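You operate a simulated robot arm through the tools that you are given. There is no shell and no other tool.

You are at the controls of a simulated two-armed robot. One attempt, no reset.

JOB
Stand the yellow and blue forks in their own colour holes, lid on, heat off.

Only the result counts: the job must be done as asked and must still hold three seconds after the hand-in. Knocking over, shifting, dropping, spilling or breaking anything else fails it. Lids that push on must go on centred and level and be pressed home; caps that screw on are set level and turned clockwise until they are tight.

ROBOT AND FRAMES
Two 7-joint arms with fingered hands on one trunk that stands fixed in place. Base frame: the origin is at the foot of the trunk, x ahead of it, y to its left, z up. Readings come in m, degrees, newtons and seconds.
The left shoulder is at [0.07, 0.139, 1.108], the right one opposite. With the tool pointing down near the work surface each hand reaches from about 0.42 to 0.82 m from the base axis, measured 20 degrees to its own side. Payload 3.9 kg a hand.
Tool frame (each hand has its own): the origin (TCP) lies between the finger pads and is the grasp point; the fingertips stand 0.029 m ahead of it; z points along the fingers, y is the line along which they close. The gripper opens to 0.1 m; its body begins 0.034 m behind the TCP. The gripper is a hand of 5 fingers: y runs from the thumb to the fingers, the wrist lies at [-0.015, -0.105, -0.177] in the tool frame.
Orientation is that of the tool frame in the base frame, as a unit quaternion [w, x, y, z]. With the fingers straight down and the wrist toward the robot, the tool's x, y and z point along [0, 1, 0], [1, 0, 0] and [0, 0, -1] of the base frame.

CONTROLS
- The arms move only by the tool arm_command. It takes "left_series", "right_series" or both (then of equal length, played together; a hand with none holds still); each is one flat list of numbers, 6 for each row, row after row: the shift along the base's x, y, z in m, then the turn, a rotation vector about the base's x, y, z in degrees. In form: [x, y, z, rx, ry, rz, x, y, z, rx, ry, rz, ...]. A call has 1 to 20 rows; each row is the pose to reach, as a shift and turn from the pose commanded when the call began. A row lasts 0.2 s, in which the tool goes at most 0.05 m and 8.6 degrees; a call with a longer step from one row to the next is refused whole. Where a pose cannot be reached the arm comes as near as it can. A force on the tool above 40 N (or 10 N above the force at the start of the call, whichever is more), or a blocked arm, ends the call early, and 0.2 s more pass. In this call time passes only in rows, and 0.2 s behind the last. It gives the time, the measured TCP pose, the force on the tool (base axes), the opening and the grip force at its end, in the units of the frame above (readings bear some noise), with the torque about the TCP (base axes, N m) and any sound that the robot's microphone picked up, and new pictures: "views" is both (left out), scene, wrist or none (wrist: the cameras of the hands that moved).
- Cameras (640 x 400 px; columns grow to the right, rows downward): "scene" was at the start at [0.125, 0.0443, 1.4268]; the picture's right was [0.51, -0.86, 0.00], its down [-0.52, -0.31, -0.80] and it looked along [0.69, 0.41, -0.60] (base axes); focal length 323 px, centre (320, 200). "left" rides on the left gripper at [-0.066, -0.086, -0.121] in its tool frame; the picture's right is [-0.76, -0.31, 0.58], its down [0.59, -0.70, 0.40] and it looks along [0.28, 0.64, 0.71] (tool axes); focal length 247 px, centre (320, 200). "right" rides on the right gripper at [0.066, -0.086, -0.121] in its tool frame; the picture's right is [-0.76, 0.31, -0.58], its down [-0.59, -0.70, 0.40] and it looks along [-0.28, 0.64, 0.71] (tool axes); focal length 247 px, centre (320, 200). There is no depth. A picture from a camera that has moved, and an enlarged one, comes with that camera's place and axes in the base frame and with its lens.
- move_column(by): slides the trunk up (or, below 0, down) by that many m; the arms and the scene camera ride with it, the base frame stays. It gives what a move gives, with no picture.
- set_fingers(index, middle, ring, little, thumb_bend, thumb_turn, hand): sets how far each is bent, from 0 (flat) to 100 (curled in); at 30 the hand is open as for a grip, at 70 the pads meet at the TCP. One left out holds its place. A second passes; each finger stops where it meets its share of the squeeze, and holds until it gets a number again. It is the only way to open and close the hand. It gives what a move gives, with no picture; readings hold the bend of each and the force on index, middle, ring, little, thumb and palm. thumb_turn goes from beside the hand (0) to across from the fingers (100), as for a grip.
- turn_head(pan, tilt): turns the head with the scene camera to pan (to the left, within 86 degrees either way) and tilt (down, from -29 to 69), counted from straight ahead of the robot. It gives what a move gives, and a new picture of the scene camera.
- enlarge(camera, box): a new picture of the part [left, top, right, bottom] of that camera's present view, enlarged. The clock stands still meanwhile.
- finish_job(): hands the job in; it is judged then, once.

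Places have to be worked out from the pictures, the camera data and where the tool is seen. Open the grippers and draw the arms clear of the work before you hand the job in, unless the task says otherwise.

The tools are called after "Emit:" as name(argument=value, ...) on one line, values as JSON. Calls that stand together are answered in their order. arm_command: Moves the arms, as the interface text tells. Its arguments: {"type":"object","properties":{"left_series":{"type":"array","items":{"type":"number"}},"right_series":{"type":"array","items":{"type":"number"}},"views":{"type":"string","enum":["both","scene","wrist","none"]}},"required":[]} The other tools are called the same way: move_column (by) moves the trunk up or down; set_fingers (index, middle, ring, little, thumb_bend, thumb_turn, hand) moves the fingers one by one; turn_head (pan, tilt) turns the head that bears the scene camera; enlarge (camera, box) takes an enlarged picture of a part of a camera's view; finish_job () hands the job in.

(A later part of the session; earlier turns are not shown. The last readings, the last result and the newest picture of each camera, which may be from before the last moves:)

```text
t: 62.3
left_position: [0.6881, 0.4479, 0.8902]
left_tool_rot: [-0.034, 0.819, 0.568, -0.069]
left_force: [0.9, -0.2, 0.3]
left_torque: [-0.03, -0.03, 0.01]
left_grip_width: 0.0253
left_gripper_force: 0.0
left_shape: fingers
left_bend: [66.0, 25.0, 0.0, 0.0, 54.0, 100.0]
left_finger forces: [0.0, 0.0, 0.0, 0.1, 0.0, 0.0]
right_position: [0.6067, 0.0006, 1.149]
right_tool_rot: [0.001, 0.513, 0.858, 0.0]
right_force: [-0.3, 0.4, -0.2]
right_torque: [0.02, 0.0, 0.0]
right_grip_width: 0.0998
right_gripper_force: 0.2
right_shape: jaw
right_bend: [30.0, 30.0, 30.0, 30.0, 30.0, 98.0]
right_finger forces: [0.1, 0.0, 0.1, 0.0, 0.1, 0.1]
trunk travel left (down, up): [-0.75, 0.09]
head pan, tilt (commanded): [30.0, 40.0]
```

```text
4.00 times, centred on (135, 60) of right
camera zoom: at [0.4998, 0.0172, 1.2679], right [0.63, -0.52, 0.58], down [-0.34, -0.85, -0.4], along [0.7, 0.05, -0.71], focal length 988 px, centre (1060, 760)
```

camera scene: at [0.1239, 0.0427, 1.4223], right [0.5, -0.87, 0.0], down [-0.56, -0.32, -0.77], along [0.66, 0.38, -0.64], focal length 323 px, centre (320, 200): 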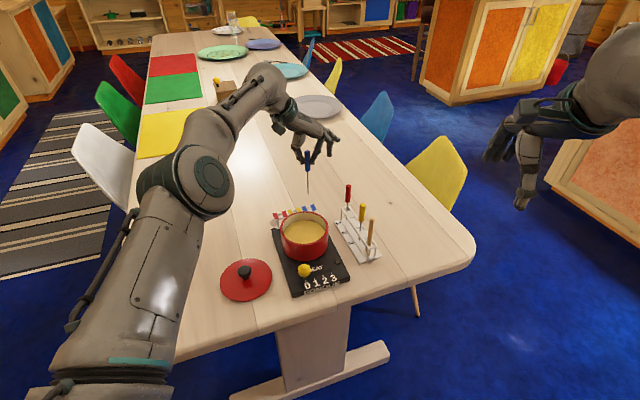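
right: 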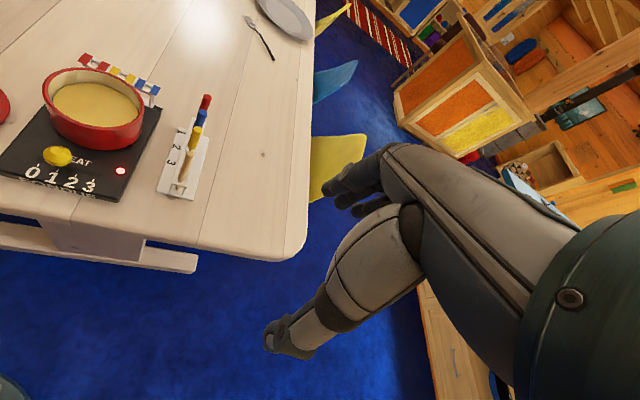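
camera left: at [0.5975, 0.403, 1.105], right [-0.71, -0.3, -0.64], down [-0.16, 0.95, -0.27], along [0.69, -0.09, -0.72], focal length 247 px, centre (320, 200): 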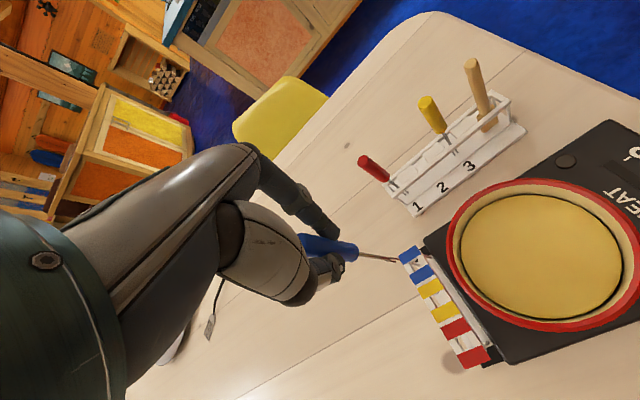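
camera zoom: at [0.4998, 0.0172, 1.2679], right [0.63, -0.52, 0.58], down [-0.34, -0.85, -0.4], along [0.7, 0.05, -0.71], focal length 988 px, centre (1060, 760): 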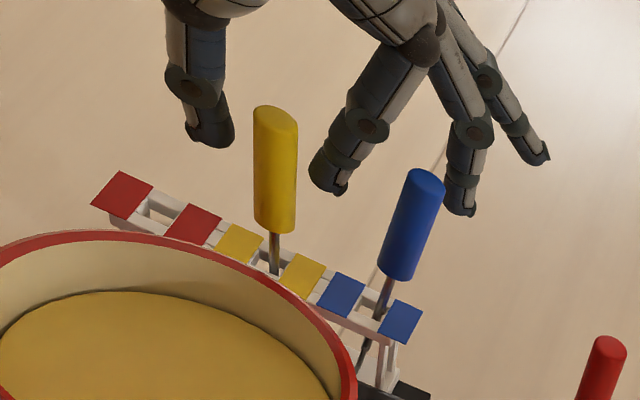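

The yellow fork dropped the last bit and stands upright in its hole (handle bottom z≈0.838, same as blue). I lift the hand straight up.

Emit:
arm_command(left_series=[0, 0, 0.008, 0, 0, 0, 0, 0, 0.02, 0, 0, 0, 0, 0, 0.035, 0, 0, 0, 0, 0, 0.052, 0, 0, 0, 0, 0, 0.07, 0, 0, 0, 0, 0, 0.09, 0, 0, 0], views="none")

Emit:
enlarge(camera="scene", box=[265, 150, 375, 250])

Emit:
enlarge(camera="right", box=[60, 20, 240, 140])

Emit:
enlarge(camera="left", box=[300, 150, 520, 330])

```text
t: 63.7
left_position: [0.6874, 0.4461, 0.9794]
left_tool_rot: [-0.034, 0.819, 0.568, -0.07]
left_force: [-0.3, -0.2, -0.2]
left_torque: [-0.03, -0.06, -0.02]
left_grip_width: 0.0255
left_gripper_force: 0.1
left_shape: fingers
left_bend: [66.0, 25.0, 0.0, 0.0, 54.0, 100.0]
left_finger forces: [0.1, 0.0, 0.0, 0.1, 0.1, 0.1]
right_position: [0.6059, 0.0001, 1.1491]
right_tool_rot: [0.001, 0.512, 0.859, 0.001]
right_force: [-0.2, -0.1, -0.7]
right_torque: [-0.03, -0.04, -0.05]
right_grip_width: 0.1001
right_gripper_force: 0.1
right_shape: jaw
right_bend: [30.0, 30.0, 30.0, 30.0, 30.0, 98.0]
right_finger forces: [0.1, 0.0, 0.0, 0.1, 0.0, 0.0]
trunk travel left (down, up): [-0.75, 0.09]
head pan, tilt (commanded): [30.0, 40.0]
```

```text
4.00 times, centred on (320, 200) of scene
camera zoom: at [0.123, 0.0423, 1.4224], right [0.5, -0.87, 0.0], down [-0.56, -0.32, -0.77], along [0.66, 0.38, -0.64], focal length 1294 px, centre (320, 200)
```

zoom: 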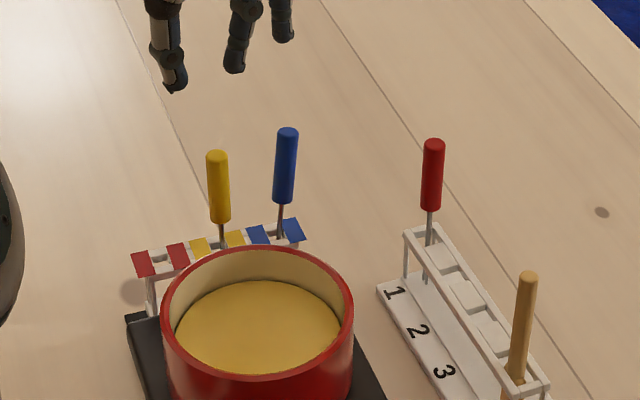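

```text
3.33 times, centred on (150, 80) of right
camera zoom: at [0.4992, 0.0171, 1.2681], right [0.63, -0.52, 0.58], down [-0.34, -0.85, -0.4], along [0.7, 0.06, -0.71], focal length 823 px, centre (887, 600)
```

zoom: 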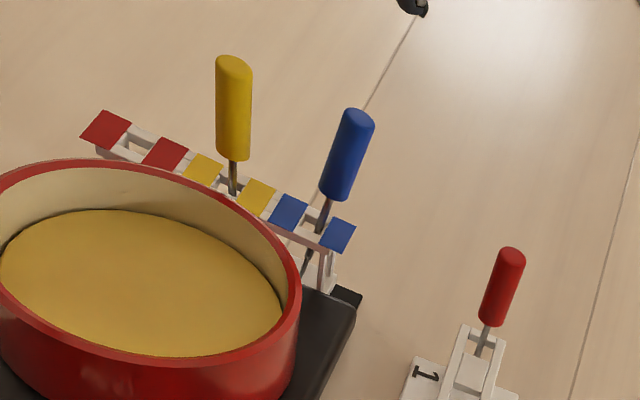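

```text
2.22 times, centred on (410, 240) of left
camera zoom: at [0.6033, 0.4176, 1.1135], right [-0.63, -0.61, -0.47], down [-0.51, 0.79, -0.34], along [0.58, 0.02, -0.81], focal length 549 px, centre (120, 111)
```

zoom: 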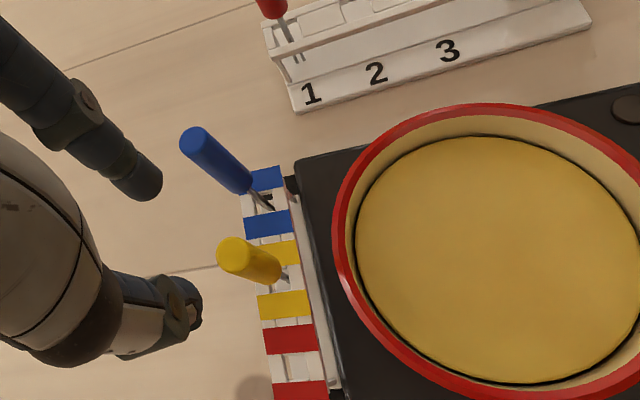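

Both forks stand in their own holes. Next the lid: I raise the hand, undo its tilt, and move to where the wrist camera sees both lid and pot from above.

Emit:
arm_command(left_series=[-0.005, 0, 0.02, 0, -0.5, -1, -0.02, -0.002, 0.045, 0, -1.5, -3, -0.045, -0.005, 0.07, -0.05, -3, -6.5, -0.075, -0.01, 0.09, -0.1, -4.5, -10, -0.105, -0.015, 0.1, -0.1, -6, -13.5, -0.135, -0.02, 0.11, -0.15, -7.5, -17, -0.165, -0.025, 0.11, -0.16, -8.6, -19, -0.19, -0.03, 0.11, -0.16, -9.04, -20, -0.19, -0.03, 0.11, -0.16, -9.04, -20], views="both")

Emit:
enlarge(camera="left", box=[300, 150, 640, 400])

Emit:
enlarge(camera="scene", box=[210, 180, 370, 310])

```text
t: 65.7
left_position: [0.5962, 0.5104, 1.1297]
left_tool_rot: [0.001, 0.909, 0.417, 0.001]
left_force: [0.5, -1.0, -1.1]
left_torque: [0.0, 0.03, 0.02]
left_grip_width: 0.0251
left_gripper_force: 0.1
left_shape: fingers
left_bend: [66.0, 25.0, 0.0, 0.0, 54.0, 100.0]
left_finger forces: [0.0, 0.1, 0.1, 0.0, 0.1, 0.0]
left hand out of reach, approached as far as the arm can: row 2, 3, 4, 5, 6, 7, 8, 9
right_position: [0.6071, -0.0007, 1.1487]
right_tool_rot: [0.0, 0.513, 0.859, 0.0]
right_force: [-0.4, -0.2, 0.2]
right_torque: [-0.01, 0.01, -0.01]
right_grip_width: 0.0999
right_gripper_force: 0.0
right_shape: jaw
right_bend: [30.0, 30.0, 30.0, 30.0, 30.0, 98.0]
right_finger forces: [0.0, 0.1, 0.0, 0.0, 0.1, 0.1]
trunk travel left (down, up): [-0.75, 0.09]
head pan, tilt (commanded): [30.0, 40.0]
camera scene: at [0.124, 0.0424, 1.4223], right [0.5, -0.87, 0.0], down [-0.56, -0.32, -0.77], along [0.66, 0.38, -0.64], focal length 323 px, centre (320, 200)
camera left: at [0.4876, 0.5158, 1.2501], right [-0.73, -0.37, -0.58], down [-0.15, 0.9, -0.4], along [0.67, -0.2, -0.71], focal length 247 px, centre (320, 200)
```

scene: 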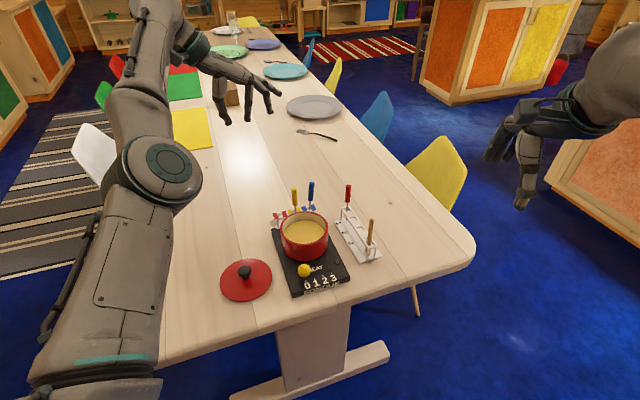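
left: 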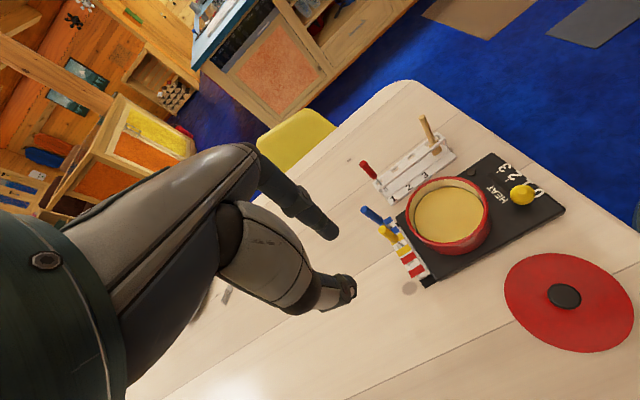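

```text
1.60 times, centred on (470, 275) of left
camera zoom: at [0.4876, 0.5158, 1.2501], right [-0.73, -0.37, -0.58], down [-0.15, 0.9, -0.4], along [0.67, -0.2, -0.71], focal length 395 px, centre (80, 80)
```

zoom: 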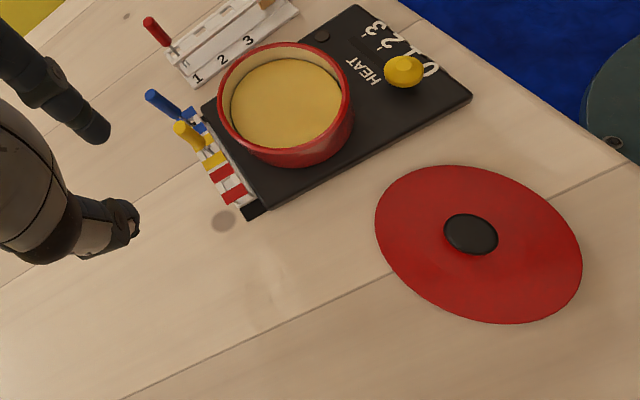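

```text
3.08 times, centred on (290, 245) of scene
camera zoom: at [0.124, 0.0424, 1.4223], right [0.5, -0.87, 0.0], down [-0.56, -0.32, -0.77], along [0.66, 0.38, -0.64], focal length 995 px, centre (412, 62)
```

zoom: 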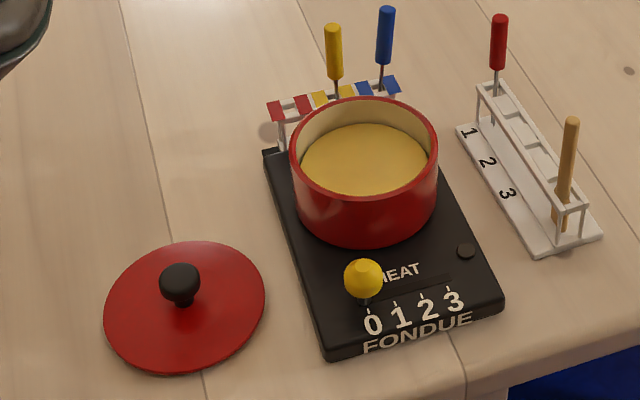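

The arm ran into a joint limit in this posture (measured pose 0.1 m off the commanded one). I turn the hand's yaw back toward a natural angle (+48° about vertical) at the same commanded place to recover.

Emit:
arm_command(left_series=[0, 0, 0, 0, 0, 6, 0, 0, 0, 0, 0, 12, 0, 0, 0, 0, 0, 18, 0, 0, 0, 0, 0, 24, 0, 0, 0, 0, 0, 30, 0, 0, 0, 0, 0, 36, 0, 0, 0, 0, 0, 42, 0, 0, 0, 0, 0, 48, 0, 0, 0, 0, 0, 48], views="both")

```text
t: 67.7
left_position: [0.6553, 0.5426, 1.1543]
left_tool_rot: [-0.001, 0.659, 0.752, 0.0]
left_force: [-0.1, 0.4, 0.5]
left_torque: [0.02, -0.01, -0.02]
left_grip_width: 0.0253
left_gripper_force: 0.1
left_shape: fingers
left_bend: [66.0, 25.0, 0.0, 0.0, 54.0, 100.0]
left_finger forces: [0.1, 0.1, 0.0, 0.0, 0.0, 0.1]
left hand out of reach, approached as far as the arm can: row 1, 2, 3, 4, 5, 6, 7, 8, 9
right_position: [0.6067, -0.0003, 1.1482]
right_tool_rot: [0.0, 0.512, 0.859, 0.0]
right_force: [0.0, -0.6, -0.3]
right_torque: [-0.02, 0.02, -0.03]
right_grip_width: 0.0996
right_gripper_force: 0.2
right_shape: jaw
right_bend: [30.0, 30.0, 30.0, 30.0, 30.0, 98.0]
right_finger forces: [0.1, 0.0, 0.0, 0.1, 0.1, 0.0]
trunk travel left (down, up): [-0.75, 0.09]
head pan, tilt (commanded): [30.0, 40.0]
camera scene: at [0.1236, 0.0429, 1.4223], right [0.5, -0.87, 0.0], down [-0.56, -0.32, -0.77], along [0.66, 0.38, -0.64], focal length 323 px, centre (320, 200)
camera left: at [0.5783, 0.4677, 1.2745], right [-0.21, -0.79, -0.58], down [-0.77, 0.49, -0.4], along [0.6, 0.36, -0.71], focal length 247 px, centre (320, 200)
```

scene: 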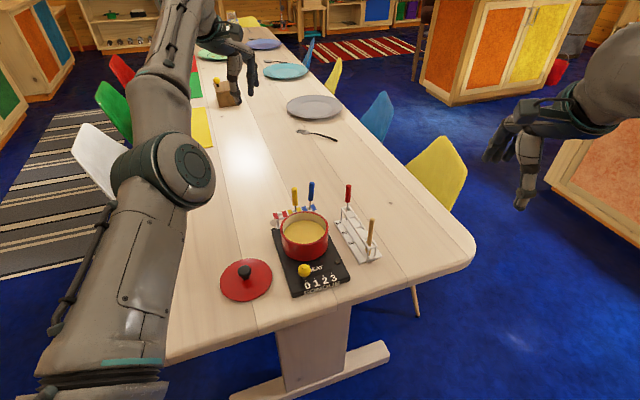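
left: 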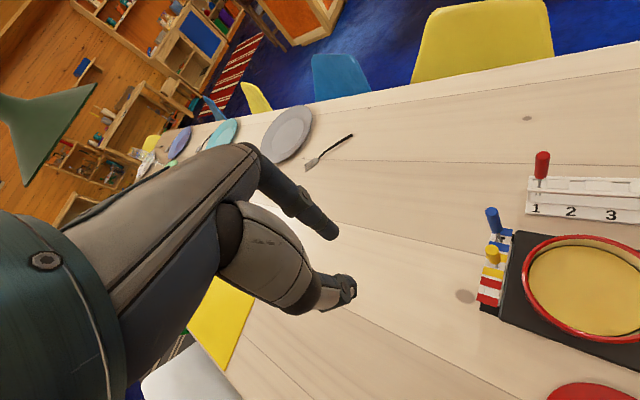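

The arm is stuck stretched out straight (wrist at maximum distance). Moving straight down here over free table should bend the elbow again; the forks are ~0.1 m away. I lower by 0.19 m.

Emit:
arm_command(left_series=[0, 0, -0.025, 0, 0, 0, 0, 0, -0.05, 0, 0, 0, 0, 0, -0.075, 0, 0, 0, 0, 0, -0.1, 0, 0, 0, 0, 0, -0.125, 0, 0, 0, 0, 0, -0.15, 0, 0, 0, 0, 0, -0.17, 0, 0, 0, 0, 0, -0.19, 0, 0, 0, 0, 0, -0.19, 0, 0, 0], views="both")

```text
t: 69.7
left_position: [0.6914, 0.5611, 0.9657]
left_tool_rot: [0.0, 0.66, 0.751, 0.001]
left_force: [-0.1, -0.3, 0.5]
left_torque: [-0.04, 0.0, 0.01]
left_grip_width: 0.0256
left_gripper_force: 0.1
left_shape: fingers
left_bend: [66.0, 25.0, 0.0, 0.0, 54.0, 100.0]
left_finger forces: [0.1, 0.0, 0.1, 0.0, 0.0, 0.0]
left hand out of reach, approached as far as the arm can: row 1, 2, 3, 4, 5, 6, 7, 8, 9
right_position: [0.6066, -0.0002, 1.1494]
right_tool_rot: [0.0, 0.513, 0.858, 0.0]
right_force: [1.1, 0.2, 0.4]
right_torque: [0.0, 0.0, -0.02]
right_grip_width: 0.0997
right_gripper_force: 0.0
right_shape: jaw
right_bend: [30.0, 30.0, 30.0, 30.0, 30.0, 98.0]
right_finger forces: [0.0, 0.0, 0.0, 0.1, 0.0, 0.1]
trunk travel left (down, up): [-0.75, 0.09]
head pan, tilt (commanded): [30.0, 40.0]
camera scene: at [0.1236, 0.0424, 1.4223], right [0.5, -0.87, 0.0], down [-0.56, -0.32, -0.77], along [0.66, 0.38, -0.64], focal length 323 px, centre (320, 200)
camera left: at [0.6147, 0.4855, 1.0851], right [-0.21, -0.79, -0.58], down [-0.77, 0.49, -0.4], along [0.6, 0.36, -0.71], focal length 247 px, centre (320, 200)
```

scene: 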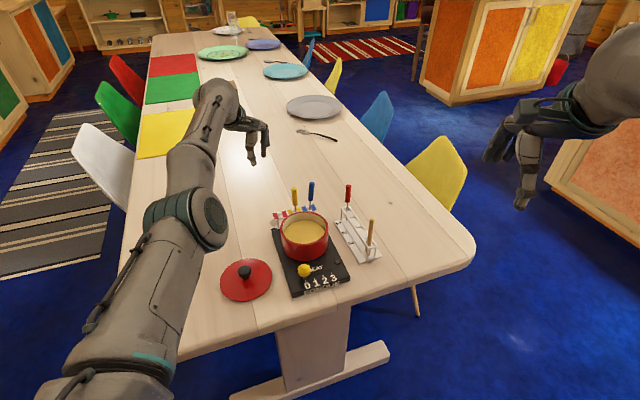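
left: 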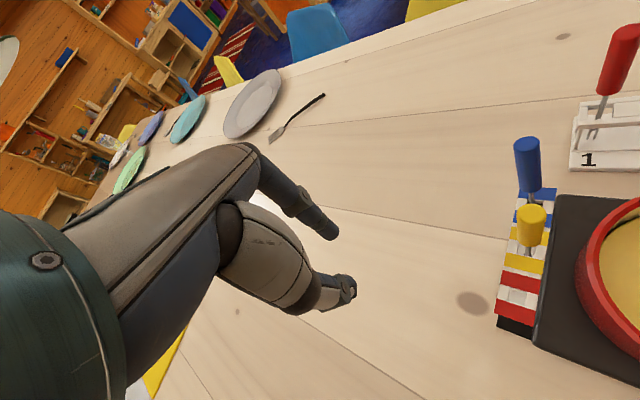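

Still stretched. I raise slightly to keep well above the fork tops and move sideways (−y), the direction in which the elbow should flex.

Emit:
arm_command(left_series=[0, 0, 0.02, 0, 0, 0, 0, -0.01, 0.04, 0, 0, 0, -0.005, -0.03, 0.04, 0, 0, 0, -0.01, -0.05, 0.04, 0, 0, 0, -0.02, -0.07, 0.04, 0, 0, 0, -0.03, -0.09, 0.04, 0, 0, 0, -0.04, -0.11, 0.04, 0, 0, 0, -0.05, -0.13, 0.04, 0, 0, 0, -0.06, -0.15, 0.04, 0, 0, 0], views="scene")

```text
t: 71.7
left_position: [0.738, 0.4682, 1.0202]
left_tool_rot: [0.0, 0.66, 0.751, 0.001]
left_force: [-0.1, 0.6, -0.1]
left_torque: [-0.01, 0.04, -0.03]
left_grip_width: 0.0251
left_gripper_force: 0.0
left_shape: fingers
left_bend: [66.0, 25.0, 0.0, 0.0, 54.0, 100.0]
left_finger forces: [0.1, 0.0, 0.0, 0.0, 0.0, 0.0]
left hand out of reach, approached as far as the arm can: row 3, 4, 5, 6, 7, 8, 9
right_position: [0.6075, -0.0004, 1.1487]
right_tool_rot: [0.001, 0.513, 0.858, 0.0]
right_force: [0.0, 0.0, 0.3]
right_torque: [0.03, -0.01, 0.0]
right_grip_width: 0.0996
right_gripper_force: 0.0
right_shape: jaw
right_bend: [30.0, 30.0, 30.0, 30.0, 30.0, 98.0]
right_finger forces: [0.0, 0.0, 0.1, 0.0, 0.0, 0.0]
trunk travel left (down, up): [-0.75, 0.09]
head pan, tilt (commanded): [30.0, 40.0]
camera scene: at [0.124, 0.0418, 1.4223], right [0.5, -0.87, 0.0], down [-0.56, -0.32, -0.77], along [0.66, 0.38, -0.64], focal length 323 px, centre (320, 200)
```

scene: 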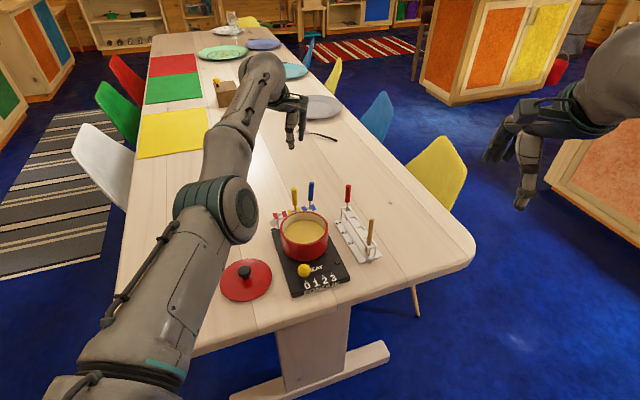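

The arm is still at full stretch, but the earlier posture above the fork rack (≈[0.731,0.291,1.0], yaw −40°) was well reachable and from there the arm folds in fine. I retrace to that pose, staying high above the forks.

Emit:
arm_command(left_series=[0, -0.019, 0, 0, 0, -5.4, 0, -0.038, 0, 0, 0, -10.8, 0, -0.057, 0, 0, 0, -16.2, 0, -0.076, 0, 0, 0, -21.6, 0, -0.095, 0, 0, 0, -27, 0, -0.114, 0, 0, 0, -32.4, -0.002, -0.133, -0.005, 0, 0, -37.8, -0.003, -0.152, -0.01, 0, 0, -43.2, -0.005, -0.17, -0.015, 0, 0, -48, -0.007, -0.175, -0.015, 0, 0, -48], views="scene")

```text
t: 73.9
left_position: [0.7371, 0.2977, 1.0065]
left_tool_rot: [0.001, 0.909, 0.417, -0.001]
left_force: [1.2, -0.1, 0.5]
left_torque: [0.0, 0.01, -0.02]
left_grip_width: 0.0253
left_gripper_force: 0.1
left_shape: fingers
left_bend: [66.0, 25.0, 0.0, 0.0, 54.0, 100.0]
left_finger forces: [0.0, 0.0, 0.0, 0.0, 0.0, 0.1]
left hand out of reach, approached as far as the arm can: row 1, 2, 3, 4, 5, 7, 10
right_position: [0.6064, -0.0001, 1.149]
right_tool_rot: [0.0, 0.513, 0.859, 0.0]
right_force: [-0.1, -0.3, -0.2]
right_torque: [0.0, -0.02, 0.0]
right_grip_width: 0.0997
right_gripper_force: 0.1
right_shape: jaw
right_bend: [30.0, 30.0, 30.0, 30.0, 30.0, 98.0]
right_finger forces: [0.0, 0.1, 0.1, 0.0, 0.0, 0.0]
trunk travel left (down, up): [-0.75, 0.09]
head pan, tilt (commanded): [30.0, 40.0]
camera scene: at [0.1237, 0.0427, 1.4223], right [0.5, -0.87, 0.0], down [-0.56, -0.32, -0.77], along [0.66, 0.38, -0.64], focal length 323 px, centre (320, 200)
```

scene: 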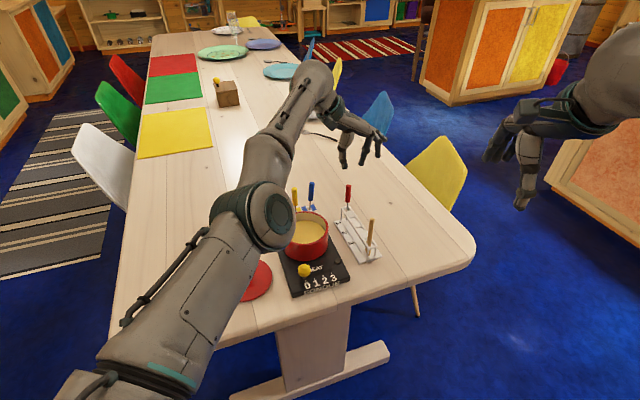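

Reached with little error. Now I fold the arm in along −x in small steps.

Emit:
arm_command(left_series=[-0.01, 0.001, 0, 0, 0, 0, -0.025, 0.002, 0, 0, 0, 0, -0.045, 0.004, 0, 0, 0, 0, -0.065, 0.006, 0, 0, 0, 0, -0.085, 0.008, 0, 0, 0, 0, -0.105, 0.01, 0, 0, 0, 0, -0.12, 0.011, 0, 0, 0, 0], views="scene")

```text
t: 75.5
left_position: [0.7214, 0.3423, 1.0241]
left_tool_rot: [0.0, 0.909, 0.418, 0.001]
left_force: [0.1, -0.8, -1.1]
left_torque: [0.04, -0.02, -0.02]
left_grip_width: 0.0254
left_gripper_force: 0.1
left_shape: fingers
left_bend: [66.0, 25.0, 0.0, 0.0, 54.0, 100.0]
left_finger forces: [0.0, 0.0, 0.0, 0.1, 0.1, 0.0]
left hand out of reach, approached as far as the arm can: row 1, 2, 3, 4, 5, 6, 7
right_position: [0.6061, 0.0001, 1.1492]
right_tool_rot: [0.0, 0.512, 0.859, 0.0]
right_force: [0.6, -0.2, -0.9]
right_torque: [0.02, -0.02, 0.02]
right_grip_width: 0.1001
right_gripper_force: 0.1
right_shape: jaw
right_bend: [30.0, 30.0, 30.0, 30.0, 30.0, 98.0]
right_finger forces: [0.0, 0.1, 0.0, 0.0, 0.1, 0.0]
trunk travel left (down, up): [-0.75, 0.09]
head pan, tilt (commanded): [30.0, 40.0]
camera scene: at [0.1235, 0.0428, 1.4223], right [0.5, -0.87, 0.0], down [-0.56, -0.32, -0.77], along [0.66, 0.38, -0.64], focal length 323 px, centre (320, 200)
```

scene: 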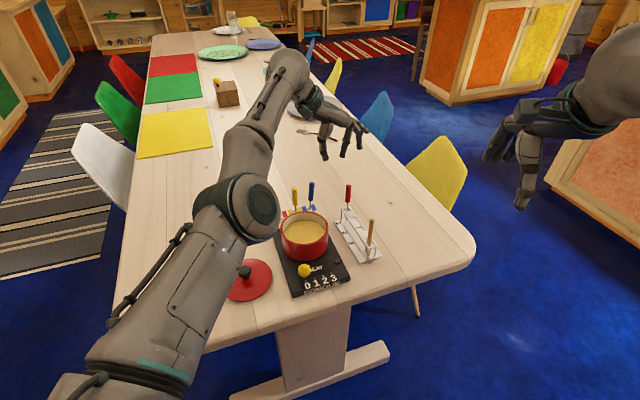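

The elbow hangs low so the wrist-bend limit is reached when the hand is high. Raising the trunk lowers the hand relative to the shoulder and should free the wrist; I raise the column by 0.085 m (everything is well clear above).

Emit:
move_column(by=0.085)

```text
t: 76.8
left_position: [0.7206, 0.3417, 1.1104]
left_tool_rot: [0.0, 0.908, 0.418, -0.001]
left_force: [0.4, -0.1, 1.0]
left_torque: [0.02, -0.03, 0.03]
left_grip_width: 0.0255
left_gripper_force: 0.0
left_shape: fingers
left_bend: [66.0, 25.0, 0.0, 0.0, 54.0, 100.0]
left_finger forces: [0.0, 0.0, 0.1, 0.0, 0.0, 0.0]
right_position: [0.6079, -0.0009, 1.2347]
right_tool_rot: [0.0, 0.514, 0.858, 0.0]
right_force: [0.0, 0.4, -0.3]
right_torque: [-0.02, 0.02, 0.01]
right_grip_width: 0.0996
right_gripper_force: 0.0
right_shape: jaw
right_bend: [30.0, 30.0, 30.0, 30.0, 30.0, 98.0]
right_finger forces: [0.0, 0.1, 0.0, 0.0, 0.1, 0.1]
trunk travel left (down, up): [-0.835, 0.005]
head pan, tilt (commanded): [30.0, 40.0]
```

Now I lower to z≈1.0 (tips still ~70 mm above the fork tops) and then retract along −x.

Emit:
arm_command(left_series=[0, 0, -0.025, 0, 0, 0, 0, 0, -0.05, 0, 0, 0, 0, 0, -0.075, 0, 0, 0, 0, 0, -0.1, 0, 0, 0, -0.01, 0, -0.11, 0, 0, 0, -0.03, 0, -0.11, 0, 0, 0, -0.05, 0, -0.11, 0, 0, 0, -0.07, 0, -0.11, 0, 0, 0], views="scene")

```text
t: 78.5
left_position: [0.7155, 0.3732, 1.001]
left_tool_rot: [0.002, 0.909, 0.417, -0.001]
left_force: [0.4, 0.4, 0.2]
left_torque: [0.0, 0.01, 0.02]
left_grip_width: 0.0255
left_gripper_force: 0.1
left_shape: fingers
left_bend: [66.0, 25.0, 0.0, 0.0, 54.0, 100.0]
left_finger forces: [0.1, 0.0, 0.0, 0.0, 0.1, 0.0]
left hand out of reach, approached as far as the arm can: row 2, 3, 4, 5, 6, 7, 8
right_position: [0.6079, -0.0008, 1.2345]
right_tool_rot: [0.0, 0.513, 0.859, 0.0]
right_force: [-0.4, -0.1, 0.2]
right_torque: [0.02, 0.0, 0.0]
right_grip_width: 0.0999
right_gripper_force: 0.0
right_shape: jaw
right_bend: [30.0, 30.0, 30.0, 30.0, 30.0, 98.0]
right_finger forces: [0.0, 0.1, 0.0, 0.0, 0.0, 0.0]
trunk travel left (down, up): [-0.835, 0.005]
head pan, tilt (commanded): [30.0, 40.0]
camera scene: at [0.1236, 0.0432, 1.5073], right [0.5, -0.87, 0.0], down [-0.56, -0.32, -0.77], along [0.66, 0.38, -0.64], focal length 323 px, centre (320, 200)
```

scene: 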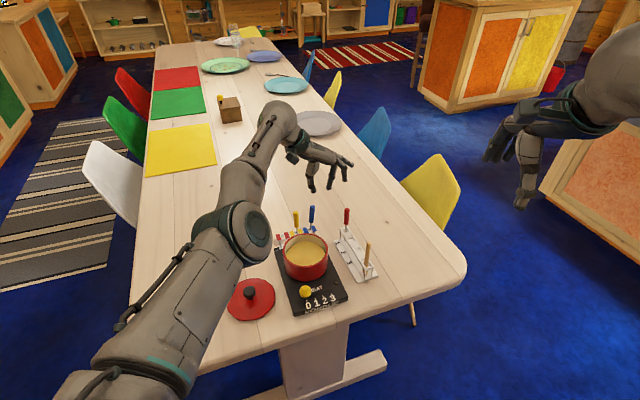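

Still locked near full stretch: pure −x motion only swings the arm sideways. I retract along the arm's own direction toward the shoulder with a rightward bias, which makes the elbow flex.

Emit:
arm_command(left_series=[0, -0.02, 0, 0, 0, 0, 0, -0.045, 0, 0, 0, 0, -0.01, -0.07, 0, 0, 0, 0, -0.025, -0.09, 0, 0, 0, 0, -0.04, -0.11, 0, 0, 0, 0, -0.055, -0.13, 0, 0, 0, 0, -0.075, -0.145, 0, 0, 0, 0, -0.095, -0.16, 0, 0, 0, 0, -0.115, -0.17, 0, 0, 0, 0, -0.135, -0.175, 0, 0, 0, 0], views="scene")

```text
t: 80.8
left_position: [0.759, 0.2214, 0.9911]
left_tool_rot: [0.0, 0.908, 0.418, 0.0]
left_force: [0.1, 1.0, -0.7]
left_torque: [-0.02, 0.02, 0.02]
left_grip_width: 0.0254
left_gripper_force: 0.0
left_shape: fingers
left_bend: [66.0, 25.0, 0.0, 0.0, 54.0, 100.0]
left_finger forces: [0.0, 0.0, 0.1, 0.1, 0.0, 0.1]
left hand out of reach, approached as far as the arm can: row 1, 2, 3, 4, 5, 6, 7, 8, 9, 10
right_position: [0.6071, 0.0007, 1.2342]
right_tool_rot: [0.0, 0.512, 0.859, -0.001]
right_force: [0.6, 0.1, 0.2]
right_torque: [-0.02, 0.0, 0.01]
right_grip_width: 0.0998
right_gripper_force: 0.0
right_shape: jaw
right_bend: [30.0, 30.0, 30.0, 30.0, 30.0, 98.0]
right_finger forces: [0.0, 0.0, 0.0, 0.0, 0.0, 0.1]
trunk travel left (down, up): [-0.835, 0.005]
head pan, tilt (commanded): [30.0, 40.0]
camera scene: at [0.1238, 0.0424, 1.5073], right [0.5, -0.87, 0.0], down [-0.56, -0.32, -0.77], along [0.66, 0.38, -0.64], focal length 323 px, centre (320, 200)
```

scene: 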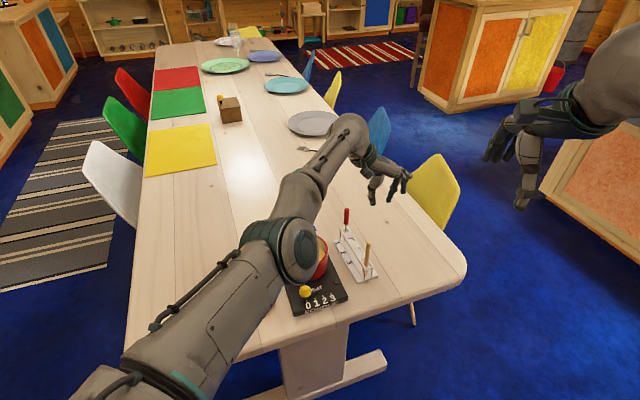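

I test the wrist-limit idea: tilting the hand so the fingers point 25° forward should relax the wrist bend and bring the wrist closer in.

Emit:
arm_command(left_series=[0, 0, 0, -3, -3.5, 0, 0, 0, 0, -6, -7, 0, 0, 0, 0, -9, -10.5, 0, 0, 0, 0, -12, -14, 0, 0, 0, 0, -15, -17.5, 0, 0, 0, 0, -16.3, -19, 0], views="scene")

```text
t: 82.2
left_position: [0.7891, 0.2377, 0.9859]
left_tool_rot: [0.197, 0.887, 0.407, 0.09]
left_force: [0.4, 0.7, 0.1]
left_torque: [0.0, 0.0, -0.03]
left_grip_width: 0.0254
left_gripper_force: 0.1
left_shape: fingers
left_bend: [66.0, 25.0, 0.0, 0.0, 54.0, 100.0]
left_finger forces: [0.0, 0.0, 0.1, 0.0, 0.0, 0.0]
left hand out of reach, approached as far as the arm can: row 1, 2, 3, 4, 5, 6
right_position: [0.6066, 0.0005, 1.2348]
right_tool_rot: [0.0, 0.513, 0.858, 0.0]
right_force: [-0.5, 0.1, -0.9]
right_torque: [0.01, 0.01, 0.02]
right_grip_width: 0.0998
right_gripper_force: 0.2
right_shape: jaw
right_bend: [30.0, 30.0, 30.0, 30.0, 30.0, 98.0]
right_finger forces: [0.0, 0.0, 0.0, 0.0, 0.1, 0.0]
trunk travel left (down, up): [-0.835, 0.005]
head pan, tilt (commanded): [30.0, 40.0]
camera scene: at [0.1239, 0.0427, 1.5073], right [0.5, -0.87, 0.0], down [-0.56, -0.32, -0.77], along [0.66, 0.38, -0.64], focal length 323 px, centre (320, 200)
```

scene: 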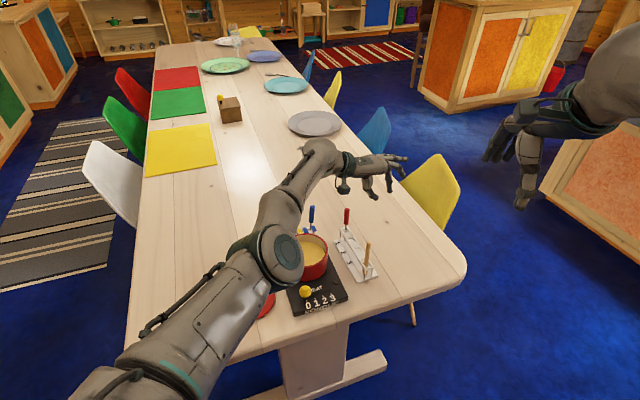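

The wrist distance stays the same, so the posture itself (elbow low and inward) is the problem. I swing the arm to the free left side of the table at a safe height, un-tilting on the way, and will fold in at low height there, where this posture is natural.

Emit:
arm_command(left_series=[-0.003, 0.015, 0.005, 2, 2.3, 2, -0.008, 0.035, 0.01, 4, 4.6, 5, -0.014, 0.06, 0.015, 6, 7, 8, -0.022, 0.085, 0.015, 8, 9.3, 11, -0.03, 0.11, 0.015, 10, 11.6, 14, -0.04, 0.135, 0.015, 12, 14, 17, -0.052, 0.16, 0.015, 13.5, 15.8, 20, -0.065, 0.185, 0.015, 14.5, 17, 23, -0.08, 0.21, 0.015, 15, 17.6, 26, -0.095, 0.235, 0.015, 15, 17.6, 29, -0.11, 0.26, 0.015, 15, 17.6, 32, -0.13, 0.285, 0.015, 15, 17.6, 35, -0.15, 0.305, 0.01, 15, 17.6, 38, -0.17, 0.32, 0, 15, 17.6, 40], views="scene")

```text
t: 85.2
left_position: [0.6752, 0.602, 0.9831]
left_tool_rot: [-0.022, 0.716, 0.695, 0.069]
left_force: [0.4, 0.0, -0.7]
left_torque: [0.0, -0.03, 0.01]
left_grip_width: 0.0255
left_gripper_force: 0.1
left_shape: fingers
left_bend: [66.0, 25.0, 0.0, 0.0, 54.0, 100.0]
left_finger forces: [0.1, 0.0, 0.0, 0.0, 0.1, 0.1]
left hand out of reach, approached as far as the arm can: row 2, 3, 4, 5, 6, 7, 8, 9, 10, 11, 12, 13, 14
right_position: [0.6076, -0.0, 1.2347]
right_tool_rot: [0.0, 0.513, 0.858, 0.0]
right_force: [-0.5, 0.0, 0.3]
right_torque: [-0.02, -0.01, 0.0]
right_grip_width: 0.1
right_gripper_force: 0.0
right_shape: jaw
right_bend: [30.0, 30.0, 30.0, 30.0, 30.0, 98.0]
right_finger forces: [0.0, 0.0, 0.1, 0.0, 0.0, 0.0]
trunk travel left (down, up): [-0.835, 0.005]
head pan, tilt (commanded): [30.0, 40.0]
camera scene: at [0.1237, 0.0438, 1.5073], right [0.5, -0.87, 0.0], down [-0.56, -0.32, -0.77], along [0.66, 0.38, -0.64], focal length 323 px, centre (320, 200)
```

scene: 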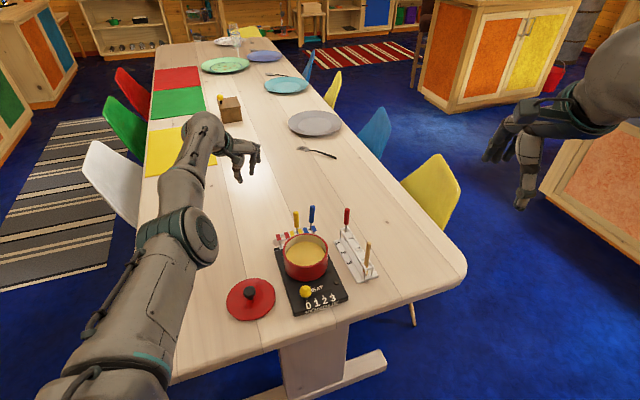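

The hand is over bare table on the left. I lower by 0.11 m here.

Emit:
arm_command(left_series=[0, 0, -0.02, 0, 0, 0, -0.003, -0.003, -0.04, 0, 0, 0, -0.006, -0.006, -0.06, 0, 0, 0, -0.01, -0.01, -0.08, 0, 0, 0, -0.015, -0.015, -0.1, 0, 0, 0, -0.02, -0.02, -0.115, 0, 0, 0, -0.03, -0.03, -0.115, 0, 0, 0, -0.045, -0.045, -0.115, 0, 0, 0, -0.06, -0.06, -0.115, 0, 0, 0], views="scene")

```text
t: 87.2
left_position: [0.6627, 0.5808, 0.8508]
left_tool_rot: [-0.023, 0.716, 0.694, 0.069]
left_force: [0.5, 0.5, -1.5]
left_torque: [0.0, -0.02, 0.02]
left_grip_width: 0.0252
left_gripper_force: 0.0
left_shape: fingers
left_bend: [66.0, 25.0, 0.0, 0.0, 54.0, 100.0]
left_finger forces: [0.1, 0.0, 0.0, 0.2, 0.1, 0.0]
left hand out of reach, approached as far as the arm can: row 4, 5, 6, 7, 8, 9
right_position: [0.6072, 0.001, 1.2334]
right_tool_rot: [0.0, 0.513, 0.858, 0.0]
right_force: [0.6, 0.0, -0.3]
right_torque: [-0.01, -0.02, -0.01]
right_grip_width: 0.0997
right_gripper_force: 0.2
right_shape: jaw
right_bend: [30.0, 30.0, 30.0, 30.0, 30.0, 98.0]
right_finger forces: [0.0, 0.1, 0.0, 0.0, 0.0, 0.0]
trunk travel left (down, up): [-0.835, 0.005]
head pan, tilt (commanded): [30.0, 40.0]
camera scene: at [0.124, 0.0427, 1.5073], right [0.5, -0.87, 0.0], down [-0.56, -0.32, -0.77], along [0.66, 0.38, -0.64], focal length 323 px, centre (320, 200)
```

scene: 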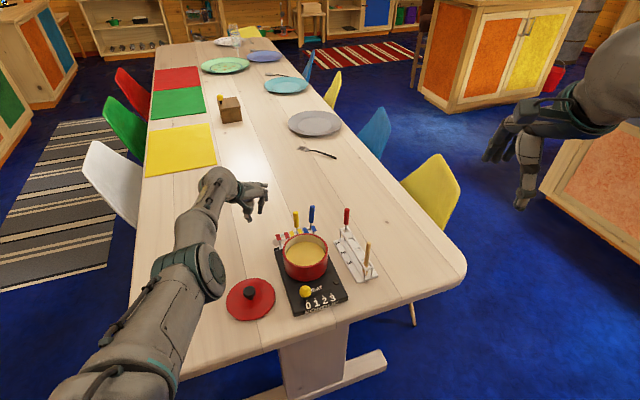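

All stuck poses fit an elbow that slipped slightly past straight (hyperextended side). To flip it back I command a reach beyond full stretch while swinging to the right, so the elbow passes through straight to its normal side; the hand stays ~70 mm above the forks.

Emit:
arm_command(left_series=[0.02, -0.01, 0.03, 0, 0, -2, 0.04, -0.02, 0.06, 0, 0, -4, 0.06, -0.035, 0.09, 0, 0, -6, 0.08, -0.055, 0.12, 0, 0, -8, 0.1, -0.08, 0.15, 0, 0, -11, 0.12, -0.105, 0.16, 0, 0, -14, 0.135, -0.13, 0.16, 0, 0, -17, 0.15, -0.155, 0.16, 0, 0, -20, 0.16, -0.18, 0.16, 0, 0, -23, 0.17, -0.205, 0.16, 0, 0, -26, 0.175, -0.23, 0.16, 0, 0, -29, 0.18, -0.255, 0.16, 0, 0, -32, 0.185, -0.28, 0.16, 0, 0, -35, 0.19, -0.305, 0.16, 0, 0, -38, 0.19, -0.33, 0.16, 0, 0, -38], views="scene")

```text
t: 90.3
left_position: [0.7839, 0.2446, 1.0149]
left_tool_rot: [0.001, 0.903, 0.424, 0.073]
left_force: [0.3, -0.8, 0.1]
left_torque: [-0.03, 0.01, -0.02]
left_grip_width: 0.0258
left_gripper_force: 0.1
left_shape: fingers
left_bend: [66.0, 25.0, 0.0, 0.0, 54.0, 100.0]
left_finger forces: [0.0, 0.0, 0.1, 0.0, 0.0, 0.1]
left hand out of reach, approached as far as the arm can: row 2, 3, 4, 5, 6, 7, 8, 9, 10, 11, 12, 13, 14, 15
right_position: [0.6076, 0.0002, 1.2349]
right_tool_rot: [0.001, 0.513, 0.859, 0.0]
right_force: [0.0, 0.3, -0.3]
right_torque: [0.01, -0.01, 0.01]
right_grip_width: 0.0999
right_gripper_force: 0.1
right_shape: jaw
right_bend: [30.0, 30.0, 30.0, 30.0, 30.0, 98.0]
right_finger forces: [0.0, 0.0, 0.1, 0.0, 0.0, 0.1]
trunk travel left (down, up): [-0.835, 0.005]
head pan, tilt (commanded): [30.0, 40.0]
camera scene: at [0.1243, 0.0435, 1.5073], right [0.5, -0.87, 0.0], down [-0.56, -0.32, -0.77], along [0.66, 0.38, -0.64], focal length 323 px, centre (320, 200)
```

scene: 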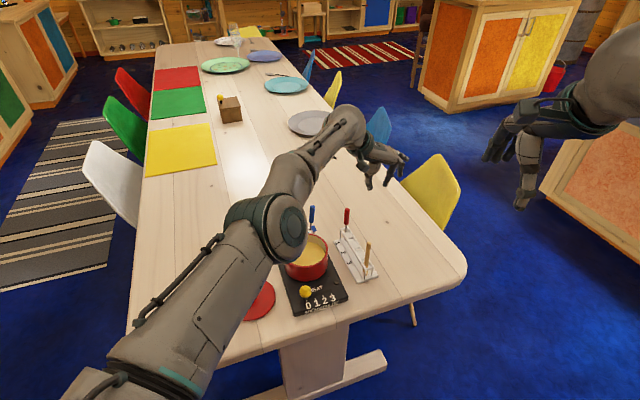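

The elbow now looks straight to slightly bent on the normal side. I pull in along the arm direction with a rightward bias.

Emit:
arm_command(left_series=[-0.005, -0.015, 0, 0, 0, 0, -0.015, -0.025, 0, 0, 0, 0, -0.03, -0.032, 0, 0, 0, 0, -0.05, -0.038, 0, 0, 0, 0, -0.07, -0.044, 0, 0, 0, 0, -0.09, -0.05, 0, 0, 0, 0, -0.11, -0.055, 0, 0, 0, 0, -0.13, -0.06, 0, 0, 0, 0], views="scene")

```text
t: 92.2
left_position: [0.6499, 0.1847, 1.0124]
left_tool_rot: [0.001, 0.903, 0.424, 0.074]
left_force: [-0.5, -0.9, 0.1]
left_torque: [0.0, -0.03, 0.02]
left_grip_width: 0.0257
left_gripper_force: 0.0
left_shape: fingers
left_bend: [66.0, 25.0, 0.0, 0.0, 54.0, 100.0]
left_finger forces: [0.0, 0.1, 0.1, 0.0, 0.0, 0.0]
right_position: [0.6067, -0.0006, 1.2353]
right_tool_rot: [0.0, 0.513, 0.858, 0.0]
right_force: [0.4, -0.5, -0.5]
right_torque: [0.01, -0.02, 0.04]
right_grip_width: 0.0998
right_gripper_force: 0.1
right_shape: jaw
right_bend: [30.0, 30.0, 30.0, 30.0, 30.0, 98.0]
right_finger forces: [0.0, 0.1, 0.1, 0.0, 0.1, 0.0]
trunk travel left (down, up): [-0.835, 0.005]
head pan, tilt (commanded): [30.0, 40.0]
camera scene: at [0.1231, 0.0423, 1.5074], right [0.5, -0.87, 0.0], down [-0.56, -0.32, -0.77], along [0.66, 0.38, -0.64], focal length 323 px, centre (320, 200)
```

scene: 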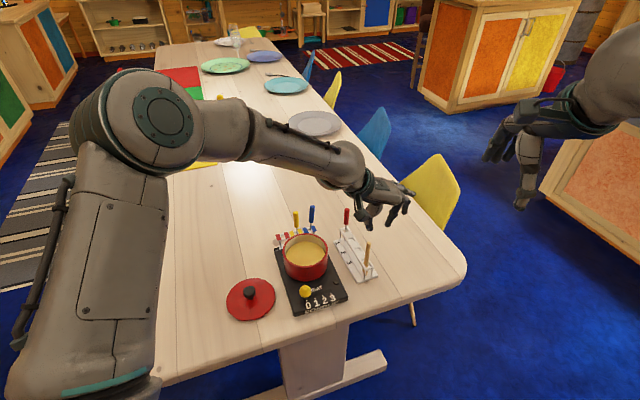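

The elbow is free again (no limit flags). Now I open the pinch for the lid knob and move above the lid (≈[0.4535,0.4405]) at z≈0.95 with yaw 0° and the tool vertical.

Emit:
set_fingers(hand="left", index=42, middle=42, thumb_bend=42)

Emit:
arm_command(left_series=[-0.015, 0.02, 0, -0.6, 0.6, 4, -0.035, 0.045, 0, -1.2, 1.3, 8, -0.055, 0.072, 0, -1.9, 2, 12, -0.075, 0.098, 0, -2.5, 2.6, 16, -0.097, 0.126, 0, -3.1, 3.3, 20, -0.118, 0.154, 0, -3.7, 3.9, 24, -0.138, 0.18, 0, -4.3, 4.6, 28, -0.158, 0.206, -0.01, -5, 5.2, 32, -0.178, 0.232, -0.03, -5.6, 5.9, 36, -0.19, 0.248, -0.045, -6.2, 6.5, 40, -0.1965, 0.2559, -0.06, -6.2, 6.5, 40, -0.1965, 0.2559, -0.06, -6.2, 6.5, 40], views="both")

```text
t: 93.2
left_position: [0.6486, 0.1847, 1.0127]
left_tool_rot: [0.0, 0.903, 0.424, 0.073]
left_force: [-0.1, 0.0, 0.2]
left_torque: [0.03, 0.03, -0.01]
left_grip_width: 0.0693
left_gripper_force: 0.0
left_shape: fingers
left_bend: [42.0, 42.0, 0.0, 0.0, 42.0, 99.0]
left_finger forces: [0.0, 0.1, 0.0, 0.1, 0.0, 0.1]
right_position: [0.6064, -0.0011, 1.2336]
right_tool_rot: [0.0, 0.513, 0.858, -0.001]
right_force: [0.4, -0.9, 0.4]
right_torque: [0.01, 0.03, -0.01]
right_grip_width: 0.1
right_gripper_force: 0.0
right_shape: jaw
right_bend: [30.0, 30.0, 30.0, 30.0, 30.0, 98.0]
right_finger forces: [0.0, 0.0, 0.1, 0.0, 0.1, 0.1]
trunk travel left (down, up): [-0.835, 0.005]
head pan, tilt (commanded): [30.0, 40.0]
```

```text
t: 95.8
left_position: [0.4523, 0.442, 0.9514]
left_tool_rot: [-0.001, 0.706, 0.708, -0.002]
left_force: [-0.7, -0.2, -0.6]
left_torque: [0.02, -0.01, -0.01]
left_grip_width: 0.0695
left_gripper_force: 0.0
left_shape: fingers
left_bend: [42.0, 42.0, 0.0, 0.0, 42.0, 99.0]
left_finger forces: [0.1, 0.0, 0.0, 0.0, 0.1, 0.1]
right_position: [0.6077, -0.0007, 1.2348]
right_tool_rot: [-0.001, 0.512, 0.859, 0.0]
right_force: [-0.3, -0.8, -0.6]
right_torque: [-0.01, 0.0, 0.04]
right_grip_width: 0.0997
right_gripper_force: 0.0
right_shape: jaw
right_bend: [30.0, 30.0, 30.0, 30.0, 30.0, 98.0]
right_finger forces: [0.0, 0.0, 0.0, 0.1, 0.0, 0.0]
trunk travel left (down, up): [-0.835, 0.005]
head pan, tilt (commanded): [30.0, 40.0]
camera scene: at [0.1239, 0.0423, 1.5073], right [0.5, -0.87, 0.0], down [-0.56, -0.32, -0.77], along [0.66, 0.38, -0.64], focal length 323 px, centre (320, 200)
camera left: at [0.3671, 0.3777, 1.0718], right [-0.31, -0.76, -0.57], down [-0.71, 0.58, -0.4], along [0.64, 0.28, -0.72], focal length 247 px, centre (320, 200)
```

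scene: 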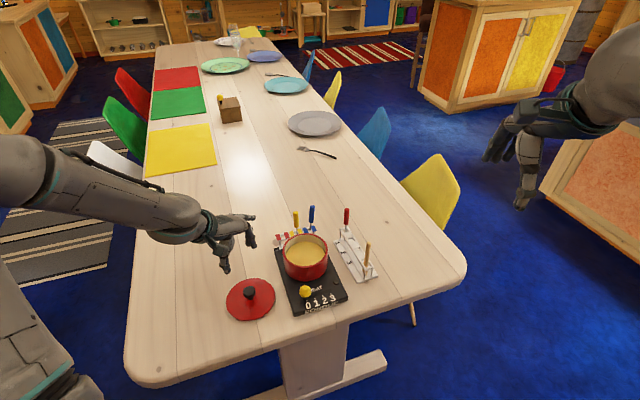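
left: 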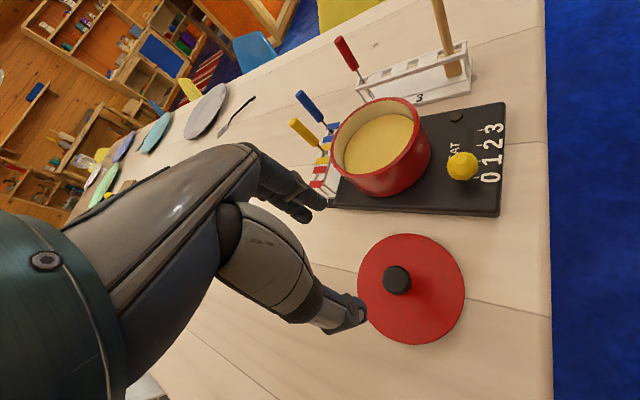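

The hand is above the lid with tool vertical. I take close-ups of lid and pot for precise centres.

Emit:
enlarge(camera="left", box=[340, 220, 480, 350])

Emit:
enlarge(camera="left", box=[310, 80, 520, 220])

Emit:
enlarge(camera="scene", box=[210, 190, 350, 325])

Emit:
enlarge(camera="right", box=[0, 0, 240, 240])

```text
3.08 times, centred on (410, 285) of left
camera zoom: at [0.3671, 0.3777, 1.0718], right [-0.31, -0.76, -0.57], down [-0.71, 0.58, -0.4], along [0.64, 0.28, -0.72], focal length 760 px, centre (43, -62)
```

zoom: 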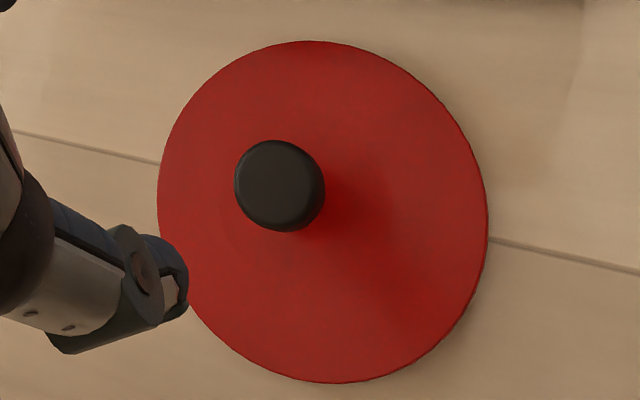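

```text
2.86 times, centred on (415, 150) of left
camera zoom: at [0.3671, 0.3777, 1.0718], right [-0.31, -0.76, -0.57], down [-0.71, 0.58, -0.4], along [0.64, 0.28, -0.72], focal length 706 px, centre (49, 343)
```

zoom: 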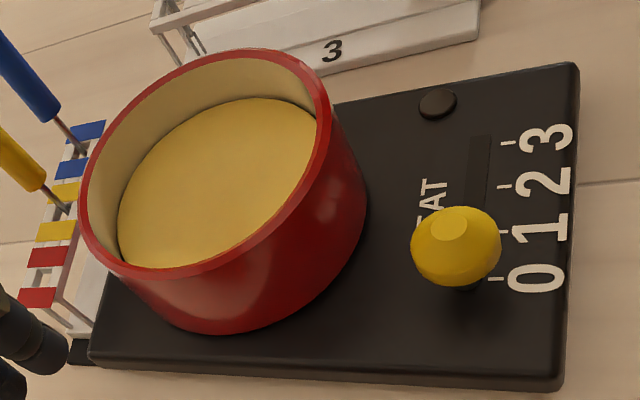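

```text
2.96 times, centred on (280, 258) of scene
camera zoom: at [0.1239, 0.0423, 1.5073], right [0.5, -0.87, 0.0], down [-0.56, -0.32, -0.77], along [0.66, 0.38, -0.64], focal length 958 px, centre (438, 30)
```

zoom: 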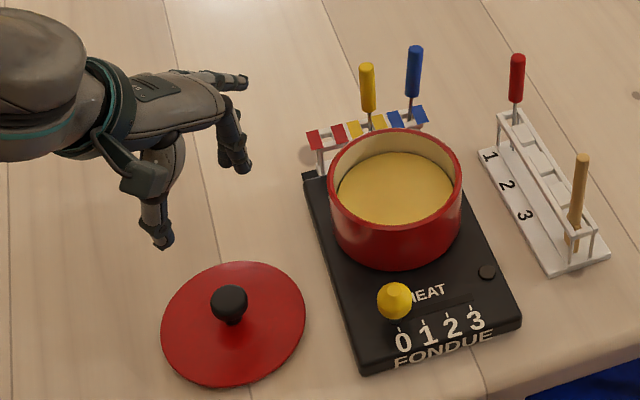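

```text
1.67 times, centred on (120, 120) of right
camera zoom: at [0.5, 0.0171, 1.3528], right [0.63, -0.52, 0.58], down [-0.34, -0.85, -0.4], along [0.7, 0.06, -0.71], focal length 412 px, centre (653, 333)
```

zoom: 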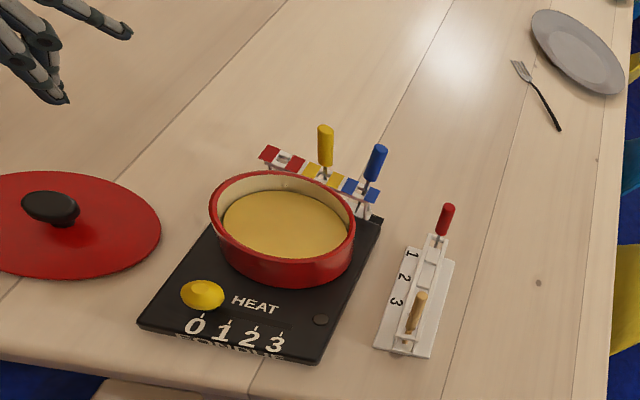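

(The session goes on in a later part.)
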